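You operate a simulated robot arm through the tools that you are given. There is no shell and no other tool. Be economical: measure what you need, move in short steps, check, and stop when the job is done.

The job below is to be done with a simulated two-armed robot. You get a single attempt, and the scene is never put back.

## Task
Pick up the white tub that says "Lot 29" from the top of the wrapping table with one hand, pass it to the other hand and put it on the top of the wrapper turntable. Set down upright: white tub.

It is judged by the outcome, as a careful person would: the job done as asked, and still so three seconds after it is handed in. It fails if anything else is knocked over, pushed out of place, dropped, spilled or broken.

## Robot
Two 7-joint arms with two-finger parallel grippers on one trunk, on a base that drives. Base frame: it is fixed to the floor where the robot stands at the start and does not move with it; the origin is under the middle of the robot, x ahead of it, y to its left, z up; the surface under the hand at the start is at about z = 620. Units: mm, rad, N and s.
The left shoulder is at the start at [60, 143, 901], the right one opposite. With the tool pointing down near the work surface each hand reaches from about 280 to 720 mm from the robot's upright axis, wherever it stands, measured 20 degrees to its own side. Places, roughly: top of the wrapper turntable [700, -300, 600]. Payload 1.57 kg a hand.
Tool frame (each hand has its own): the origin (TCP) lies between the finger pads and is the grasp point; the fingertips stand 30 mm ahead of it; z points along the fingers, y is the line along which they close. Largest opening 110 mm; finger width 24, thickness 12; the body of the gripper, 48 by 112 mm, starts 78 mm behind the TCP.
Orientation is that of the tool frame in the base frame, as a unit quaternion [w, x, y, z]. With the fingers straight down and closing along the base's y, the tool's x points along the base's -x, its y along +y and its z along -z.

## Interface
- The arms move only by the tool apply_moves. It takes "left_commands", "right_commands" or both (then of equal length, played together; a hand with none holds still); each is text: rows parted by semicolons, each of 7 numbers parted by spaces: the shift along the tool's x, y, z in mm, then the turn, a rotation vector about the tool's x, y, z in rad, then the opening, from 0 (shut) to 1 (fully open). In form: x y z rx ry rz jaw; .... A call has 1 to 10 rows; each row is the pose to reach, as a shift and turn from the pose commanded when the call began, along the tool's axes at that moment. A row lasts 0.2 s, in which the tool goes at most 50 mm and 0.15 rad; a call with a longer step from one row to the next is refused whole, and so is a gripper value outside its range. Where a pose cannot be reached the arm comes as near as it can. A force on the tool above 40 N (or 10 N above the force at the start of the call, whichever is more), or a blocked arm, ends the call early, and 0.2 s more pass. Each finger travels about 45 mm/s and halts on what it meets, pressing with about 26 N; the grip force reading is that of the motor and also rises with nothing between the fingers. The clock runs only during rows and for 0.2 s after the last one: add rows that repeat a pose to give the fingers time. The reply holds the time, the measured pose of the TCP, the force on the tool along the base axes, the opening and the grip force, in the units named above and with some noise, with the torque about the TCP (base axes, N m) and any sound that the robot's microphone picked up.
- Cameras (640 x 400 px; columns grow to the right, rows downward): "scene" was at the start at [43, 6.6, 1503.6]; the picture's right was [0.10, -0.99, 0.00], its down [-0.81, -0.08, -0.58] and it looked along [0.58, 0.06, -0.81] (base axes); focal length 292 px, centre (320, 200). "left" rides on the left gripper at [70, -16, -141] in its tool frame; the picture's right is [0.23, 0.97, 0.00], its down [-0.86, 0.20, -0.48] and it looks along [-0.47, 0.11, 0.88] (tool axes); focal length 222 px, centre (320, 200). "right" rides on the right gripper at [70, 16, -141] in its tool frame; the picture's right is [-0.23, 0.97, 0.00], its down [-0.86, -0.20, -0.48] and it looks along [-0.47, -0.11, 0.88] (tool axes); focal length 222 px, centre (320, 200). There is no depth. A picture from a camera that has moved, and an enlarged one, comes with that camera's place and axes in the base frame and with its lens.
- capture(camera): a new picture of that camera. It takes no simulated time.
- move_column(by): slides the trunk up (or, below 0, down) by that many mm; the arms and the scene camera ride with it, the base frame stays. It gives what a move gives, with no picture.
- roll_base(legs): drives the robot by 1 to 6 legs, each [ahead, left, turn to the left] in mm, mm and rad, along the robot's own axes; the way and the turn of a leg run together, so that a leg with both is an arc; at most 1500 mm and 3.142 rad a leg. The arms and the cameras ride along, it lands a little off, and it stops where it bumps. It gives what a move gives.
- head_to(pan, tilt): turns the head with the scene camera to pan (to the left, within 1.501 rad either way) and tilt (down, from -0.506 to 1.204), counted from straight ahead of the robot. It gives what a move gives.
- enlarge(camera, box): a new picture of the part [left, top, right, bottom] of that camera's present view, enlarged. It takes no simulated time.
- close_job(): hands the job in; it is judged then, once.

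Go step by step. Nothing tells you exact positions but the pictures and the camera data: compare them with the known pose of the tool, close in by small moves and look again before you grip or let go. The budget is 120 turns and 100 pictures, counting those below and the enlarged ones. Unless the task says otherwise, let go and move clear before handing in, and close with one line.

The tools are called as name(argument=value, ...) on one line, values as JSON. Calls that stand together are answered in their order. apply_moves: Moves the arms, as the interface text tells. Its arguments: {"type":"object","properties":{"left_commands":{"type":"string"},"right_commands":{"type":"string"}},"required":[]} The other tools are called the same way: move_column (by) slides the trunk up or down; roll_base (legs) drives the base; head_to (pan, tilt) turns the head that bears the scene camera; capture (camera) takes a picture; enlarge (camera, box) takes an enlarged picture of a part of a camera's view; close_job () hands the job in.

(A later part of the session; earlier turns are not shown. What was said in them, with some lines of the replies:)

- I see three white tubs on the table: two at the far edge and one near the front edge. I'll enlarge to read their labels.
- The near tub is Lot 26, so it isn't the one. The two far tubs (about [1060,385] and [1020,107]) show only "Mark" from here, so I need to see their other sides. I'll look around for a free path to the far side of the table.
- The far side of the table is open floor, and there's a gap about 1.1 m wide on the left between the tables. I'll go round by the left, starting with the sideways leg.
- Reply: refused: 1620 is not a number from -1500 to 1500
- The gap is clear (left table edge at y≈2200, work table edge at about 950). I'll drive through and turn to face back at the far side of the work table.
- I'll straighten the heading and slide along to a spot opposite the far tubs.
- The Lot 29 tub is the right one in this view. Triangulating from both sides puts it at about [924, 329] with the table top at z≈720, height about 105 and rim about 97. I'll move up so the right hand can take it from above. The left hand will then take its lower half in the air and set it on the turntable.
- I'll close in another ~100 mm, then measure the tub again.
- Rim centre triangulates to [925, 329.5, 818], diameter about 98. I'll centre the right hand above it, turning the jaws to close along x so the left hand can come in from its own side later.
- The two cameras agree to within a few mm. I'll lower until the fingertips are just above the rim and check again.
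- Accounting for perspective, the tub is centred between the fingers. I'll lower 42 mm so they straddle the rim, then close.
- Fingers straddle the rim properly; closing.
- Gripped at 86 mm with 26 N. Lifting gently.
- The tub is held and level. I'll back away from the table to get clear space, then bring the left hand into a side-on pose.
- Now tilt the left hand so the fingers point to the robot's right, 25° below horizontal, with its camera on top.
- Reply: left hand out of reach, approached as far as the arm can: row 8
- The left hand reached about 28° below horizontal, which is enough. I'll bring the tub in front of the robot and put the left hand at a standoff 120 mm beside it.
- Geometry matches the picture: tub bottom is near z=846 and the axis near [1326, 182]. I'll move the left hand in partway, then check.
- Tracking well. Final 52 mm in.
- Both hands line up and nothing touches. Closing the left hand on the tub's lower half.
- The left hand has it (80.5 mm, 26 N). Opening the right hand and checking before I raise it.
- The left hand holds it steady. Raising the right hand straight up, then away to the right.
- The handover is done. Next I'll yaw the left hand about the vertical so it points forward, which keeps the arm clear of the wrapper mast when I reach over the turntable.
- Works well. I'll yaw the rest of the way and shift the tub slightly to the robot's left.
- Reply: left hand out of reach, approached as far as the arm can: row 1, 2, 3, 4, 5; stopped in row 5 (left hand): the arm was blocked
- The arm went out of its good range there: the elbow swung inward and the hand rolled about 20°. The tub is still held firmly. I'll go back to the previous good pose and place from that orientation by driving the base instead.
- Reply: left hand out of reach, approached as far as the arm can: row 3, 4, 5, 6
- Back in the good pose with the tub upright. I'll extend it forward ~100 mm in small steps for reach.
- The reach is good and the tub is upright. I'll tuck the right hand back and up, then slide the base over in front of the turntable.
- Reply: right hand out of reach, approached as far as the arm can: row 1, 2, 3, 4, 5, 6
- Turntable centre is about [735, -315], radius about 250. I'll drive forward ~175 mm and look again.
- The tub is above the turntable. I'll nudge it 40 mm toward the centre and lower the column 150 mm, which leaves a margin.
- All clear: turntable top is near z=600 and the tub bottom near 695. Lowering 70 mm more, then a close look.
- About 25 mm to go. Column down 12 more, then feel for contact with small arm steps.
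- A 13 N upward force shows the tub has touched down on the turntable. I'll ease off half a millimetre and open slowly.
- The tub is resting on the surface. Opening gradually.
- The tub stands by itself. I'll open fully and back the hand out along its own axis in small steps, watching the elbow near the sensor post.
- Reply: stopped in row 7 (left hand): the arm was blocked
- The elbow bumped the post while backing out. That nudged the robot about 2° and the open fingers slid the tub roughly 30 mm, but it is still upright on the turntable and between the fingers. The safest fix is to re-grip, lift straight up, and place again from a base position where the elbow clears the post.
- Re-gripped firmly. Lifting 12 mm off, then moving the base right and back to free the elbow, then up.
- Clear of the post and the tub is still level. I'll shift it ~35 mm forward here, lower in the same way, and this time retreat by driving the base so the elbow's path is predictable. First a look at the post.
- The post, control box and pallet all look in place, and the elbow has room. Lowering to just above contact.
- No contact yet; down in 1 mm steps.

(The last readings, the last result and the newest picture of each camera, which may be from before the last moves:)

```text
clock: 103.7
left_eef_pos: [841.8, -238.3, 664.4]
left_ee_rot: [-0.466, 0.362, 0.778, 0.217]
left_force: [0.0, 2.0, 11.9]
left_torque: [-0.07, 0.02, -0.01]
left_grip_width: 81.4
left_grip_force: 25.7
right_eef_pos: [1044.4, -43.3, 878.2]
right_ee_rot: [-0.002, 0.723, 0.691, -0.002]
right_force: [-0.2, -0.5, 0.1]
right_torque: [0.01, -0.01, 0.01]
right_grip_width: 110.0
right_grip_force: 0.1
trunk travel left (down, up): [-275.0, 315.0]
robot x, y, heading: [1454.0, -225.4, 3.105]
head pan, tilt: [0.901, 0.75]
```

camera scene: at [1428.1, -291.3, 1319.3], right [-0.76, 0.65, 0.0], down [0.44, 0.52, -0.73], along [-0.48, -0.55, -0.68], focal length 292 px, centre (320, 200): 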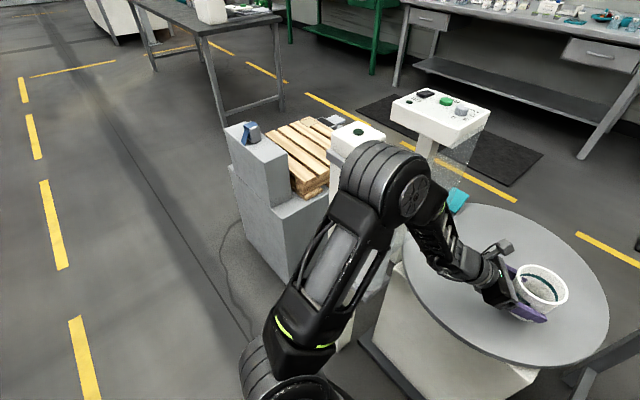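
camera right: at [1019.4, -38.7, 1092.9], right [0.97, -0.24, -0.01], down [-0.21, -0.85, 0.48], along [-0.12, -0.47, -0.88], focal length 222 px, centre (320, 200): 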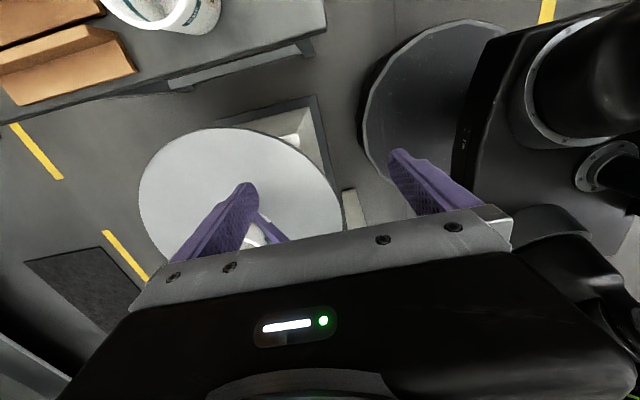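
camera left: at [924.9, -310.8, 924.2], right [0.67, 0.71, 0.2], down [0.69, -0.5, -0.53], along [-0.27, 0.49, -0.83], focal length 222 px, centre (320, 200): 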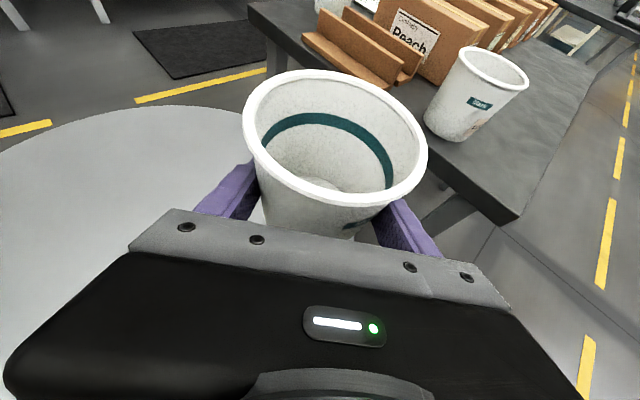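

Flush contact (12 N, torque gone). Opening fully.

apply_moves(left_commands="0 0 0 0 0 0 0.78;0 0 0 0 0 0 0.85;0 0 0 0 0 0 0.95;0 0 0 0 0 0 1;0 0 0 0 0 0 1")

capture(camera="left")

enlarge(camera="scene", box=[430, 200, 620, 360])

```text
clock: 104.9
left_eef_pos: [841.2, -239.2, 662.0]
left_ee_rot: [-0.465, 0.36, 0.779, 0.216]
left_force: [-0.1, -0.5, -0.1]
left_torque: [-0.02, 0.01, 0.02]
left_grip_width: 109.7
left_grip_force: 0.1
right_eef_pos: [1042.2, -42.8, 877.8]
right_ee_rot: [-0.002, 0.723, 0.691, -0.003]
right_force: [0.0, -0.6, 0.0]
right_torque: [0.04, 0.05, 0.0]
right_grip_width: 109.8
right_grip_force: 0.0
trunk travel left (down, up): [-275.0, 315.0]
robot x, y, heading: [1452.3, -225.4, 3.1]
head pan, tilt: [0.901, 0.75]
```

```text
37 pictures are left
camera left: at [888.3, -320.4, 790.2], right [0.67, 0.71, 0.2], down [0.69, -0.5, -0.53], along [-0.27, 0.49, -0.83], focal length 222 px, centre (320, 200)
```

left: 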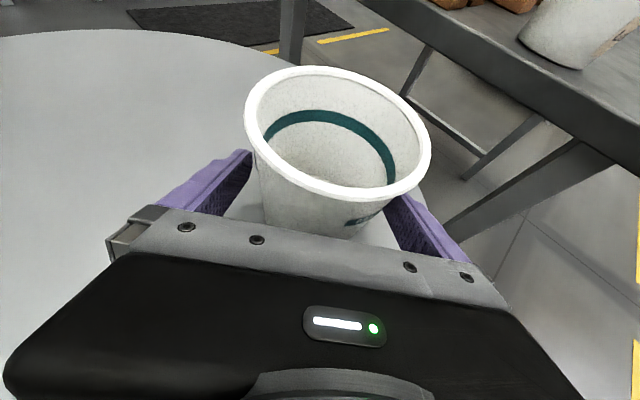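

```text
2.50 times, centred on (525, 280) of scene
camera zoom: at [1428.2, -291.4, 1294.3], right [-0.76, 0.65, 0.0], down [0.44, 0.52, -0.73], along [-0.48, -0.56, -0.68], focal length 731 px, centre (-192, 0)
```

zoom: 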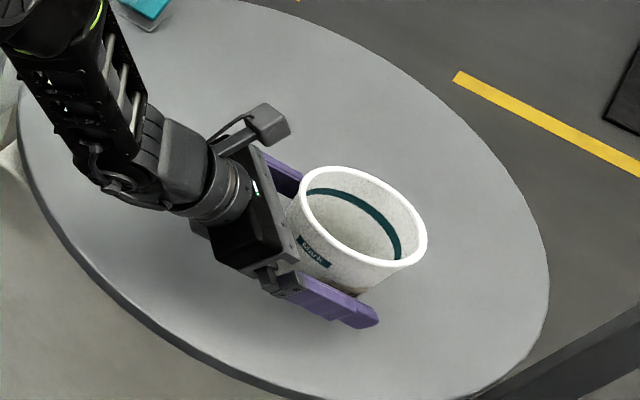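

Released and centred between the fingers. Backing out along the hand's direction with the base, half at first.

roll_base(legs=[[-30, 33, 0]])

capture(camera="left")

capture(camera="scene")

```text
clock: 105.8
left_eef_pos: [874.0, -266.9, 662.5]
left_ee_rot: [-0.463, 0.364, 0.779, 0.216]
left_force: [-0.9, 0.3, 0.5]
left_torque: [0.01, 0.02, -0.01]
left_grip_width: 110.0
left_grip_force: 0.0
right_eef_pos: [1073.5, -72.5, 877.8]
right_ee_rot: [0.0, 0.723, 0.691, -0.005]
right_force: [0.2, 0.8, -0.9]
right_torque: [-0.02, -0.01, 0.06]
right_grip_width: 110.0
right_grip_force: 0.0
trunk travel left (down, up): [-275.0, 315.0]
robot x, y, heading: [1478.8, -262.1, 3.1]
head pan, tilt: [0.901, 0.75]
```

```text
35 pictures are left
camera left: at [919.0, -347.5, 790.8], right [0.68, 0.71, 0.2], down [0.69, -0.51, -0.52], along [-0.27, 0.49, -0.83], focal length 222 px, centre (320, 200)
```

left: 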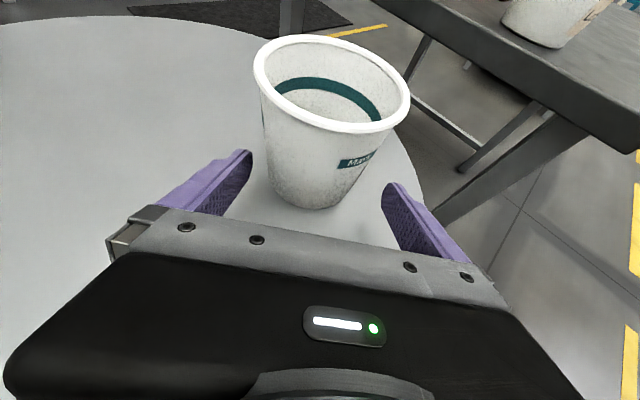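

```text
34 pictures are left
camera scene: at [1458.6, -318.6, 1294.4], right [-0.76, 0.65, 0.0], down [0.44, 0.51, -0.73], along [-0.48, -0.56, -0.68], focal length 292 px, centre (320, 200)
```

scene: 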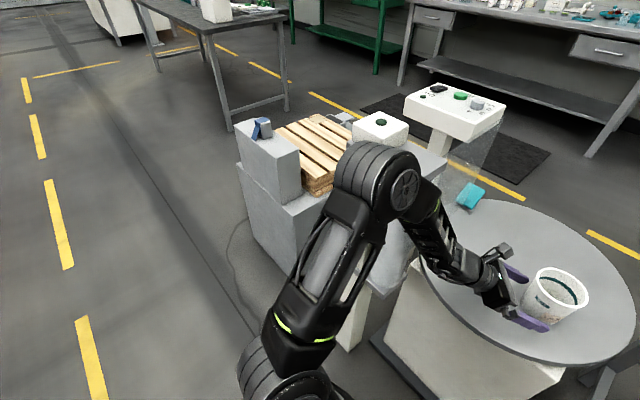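

Clean so far: the tub stands still and is sliding out from between the fingers. Next is the rest of the retreat, then straight back.

roll_base(legs=[[-30, 33, 0]])

capture(camera="left")

```text
clock: 106.7
left_eef_pos: [902.7, -265.8, 665.6]
left_ee_rot: [-0.46, 0.378, 0.77, 0.231]
left_force: [0.4, -0.3, 0.2]
left_torque: [-0.04, -0.02, -0.01]
left_grip_width: 110.0
left_grip_force: 0.0
right_eef_pos: [1095.7, -91.9, 878.3]
right_ee_rot: [-0.002, 0.725, 0.689, -0.005]
right_force: [0.8, 0.5, -0.4]
right_torque: [0.02, -0.01, 0.03]
right_grip_width: 110.3
right_grip_force: 0.0
trunk travel left (down, up): [-275.0, 315.0]
robot x, y, heading: [1501.3, -279.9, 3.093]
head pan, tilt: [0.901, 0.75]
stopped in leg 1: the robot was blocked; the commanded pose is now the measured one
```

```text
33 pictures are left
camera left: at [945.5, -349.6, 792.6], right [0.71, 0.68, 0.21], down [0.66, -0.53, -0.53], along [-0.25, 0.51, -0.82], focal length 222 px, centre (320, 200)
```

left: 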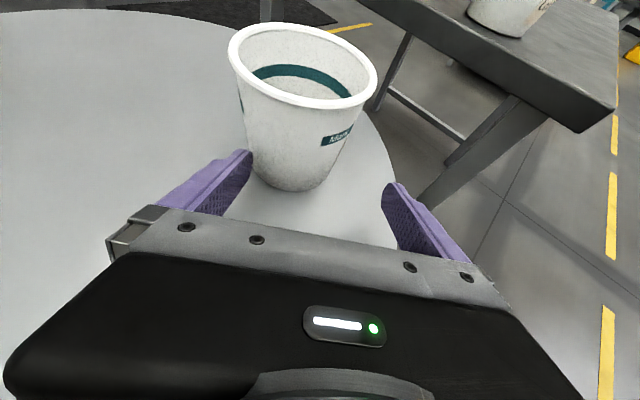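

Something on the left blocked the base slightly. The tub is already past the fingertips and standing. From here, moving straight back (+x) takes the fingers away from both the tub and the post.

roll_base(legs=[[-60, -5, 0]])

capture(camera="left")

capture(camera="scene")

```text
clock: 107.7
left_eef_pos: [960.8, -266.2, 663.2]
left_ee_rot: [-0.461, 0.374, 0.771, 0.23]
left_force: [0.4, -0.4, 0.3]
left_torque: [-0.03, 0.03, 0.0]
left_grip_width: 109.8
left_grip_force: 0.0
right_eef_pos: [1153.3, -92.3, 876.2]
right_ee_rot: [-0.002, 0.726, 0.688, -0.003]
right_force: [0.9, 0.3, -0.3]
right_torque: [-0.01, -0.01, 0.02]
right_grip_width: 109.8
right_grip_force: 0.0
trunk travel left (down, up): [-275.0, 315.0]
robot x, y, heading: [1561.6, -281.3, 3.094]
head pan, tilt: [0.901, 0.75]
```

```text
32 pictures are left
camera left: at [1003.2, -350.8, 790.8], right [0.7, 0.68, 0.21], down [0.67, -0.53, -0.53], along [-0.25, 0.51, -0.82], focal length 222 px, centre (320, 200)
```

left: 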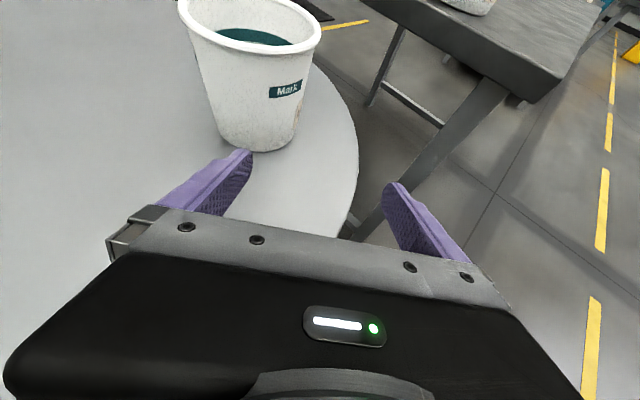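

```text
31 pictures are left
camera scene: at [1537.7, -343.7, 1294.3], right [-0.75, 0.66, 0.0], down [0.45, 0.51, -0.73], along [-0.48, -0.55, -0.68], focal length 292 px, centre (320, 200)
```

scene: 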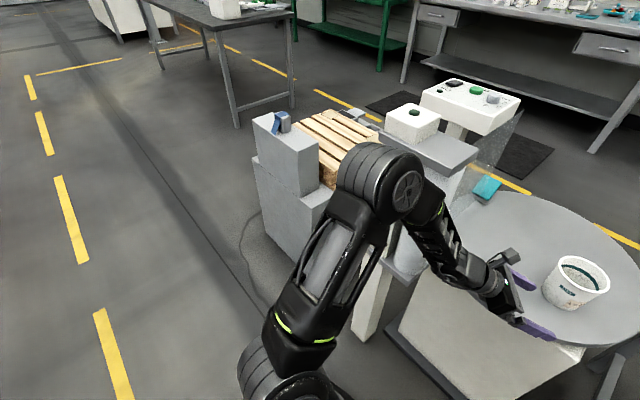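

The hand is clear and the tub stands upright. Backing off straight and taking a final look.

roll_base(legs=[[-300, 0, 0]])

move_column(by=200)

head_to(pan=0.3, tilt=0.65)

capture(camera="scene")

enlarge(camera="scene", box=[220, 110, 380, 210])

```text
clock: 109.8
left_eef_pos: [1269.6, -280.8, 664.0]
left_ee_rot: [-0.46, 0.375, 0.771, 0.231]
left_force: [-0.6, -0.9, -0.6]
left_torque: [-0.02, -0.01, -0.03]
left_grip_width: 110.1
left_grip_force: 0.0
right_eef_pos: [1461.5, -108.0, 877.0]
right_ee_rot: [-0.002, 0.725, 0.689, -0.003]
right_force: [0.7, 0.7, -0.2]
right_torque: [-0.02, 0.0, 0.0]
right_grip_width: 110.1
right_grip_force: 0.0
trunk travel left (down, up): [-275.0, 315.0]
robot x, y, heading: [1866.9, -294.8, 3.099]
head pan, tilt: [0.901, 0.75]
```

```text
clock: 112.0
left_eef_pos: [1267.6, -281.0, 863.5]
left_ee_rot: [-0.46, 0.375, 0.771, 0.231]
left_force: [-1.1, -0.8, 0.1]
left_torque: [-0.01, 0.03, -0.01]
left_grip_width: 109.6
left_grip_force: 0.1
right_eef_pos: [1461.0, -108.5, 1076.5]
right_ee_rot: [-0.002, 0.725, 0.689, -0.003]
right_force: [-0.2, 0.1, -0.3]
right_torque: [0.0, 0.01, -0.02]
right_grip_width: 109.7
right_grip_force: 0.1
trunk travel left (down, up): [-475.0, 115.0]
robot x, y, heading: [1869.5, -293.1, 3.095]
head pan, tilt: [0.901, 0.75]
```

```text
clock: 113.0
left_eef_pos: [1267.9, -281.4, 862.2]
left_ee_rot: [-0.46, 0.375, 0.771, 0.231]
left_force: [-0.6, 0.9, 0.2]
left_torque: [-0.01, -0.02, -0.01]
left_grip_width: 110.1
left_grip_force: 0.2
right_eef_pos: [1460.9, -108.3, 1076.7]
right_ee_rot: [-0.002, 0.725, 0.688, -0.003]
right_force: [0.1, -0.1, -0.1]
right_torque: [0.01, -0.02, 0.0]
right_grip_width: 109.8
right_grip_force: 0.1
trunk travel left (down, up): [-475.0, 115.0]
robot x, y, heading: [1868.5, -289.1, 3.096]
head pan, tilt: [0.3, 0.649]
```

```text
30 pictures are left
camera scene: at [1815.5, -317.5, 1502.9], right [-0.25, 0.97, 0.0], down [0.59, 0.15, -0.8], along [-0.77, -0.2, -0.6], focal length 292 px, centre (320, 200)
```

scene: 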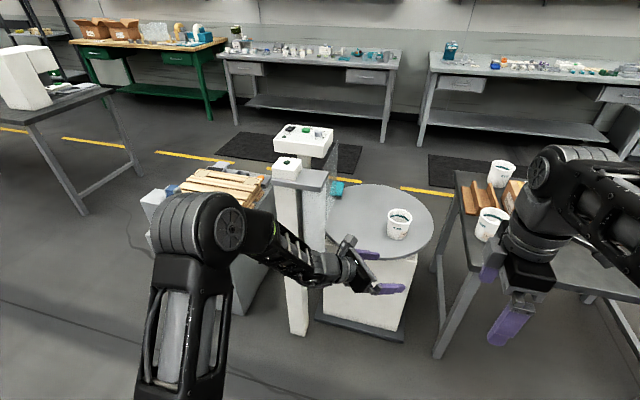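

```text
4.00 times, centred on (300, 160) of scene
camera zoom: at [1815.5, -317.5, 1502.9], right [-0.25, 0.97, 0.0], down [0.59, 0.15, -0.8], along [-0.77, -0.2, -0.6], focal length 1170 px, centre (400, 360)
```

zoom: 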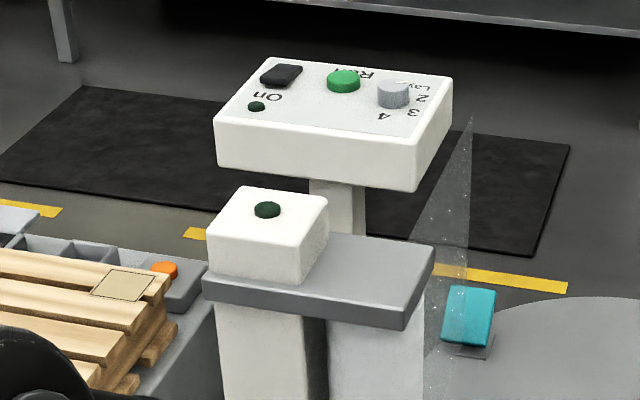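

The Lot 29 tub stands upright on the turntable. The wrapper, the other tubs and the boxes look in place, and both hands are clear, so I'm handing in.

close_job()

```text
The job is handed in.
```

The white "Lot 29" tub was picked up with the right hand, passed to the left hand and set upright on the wrapper turntable; the robot's arm bumped the wrapper's post while letting go and the base was blocked once while backing out, but nothing looked moved or knocked over.
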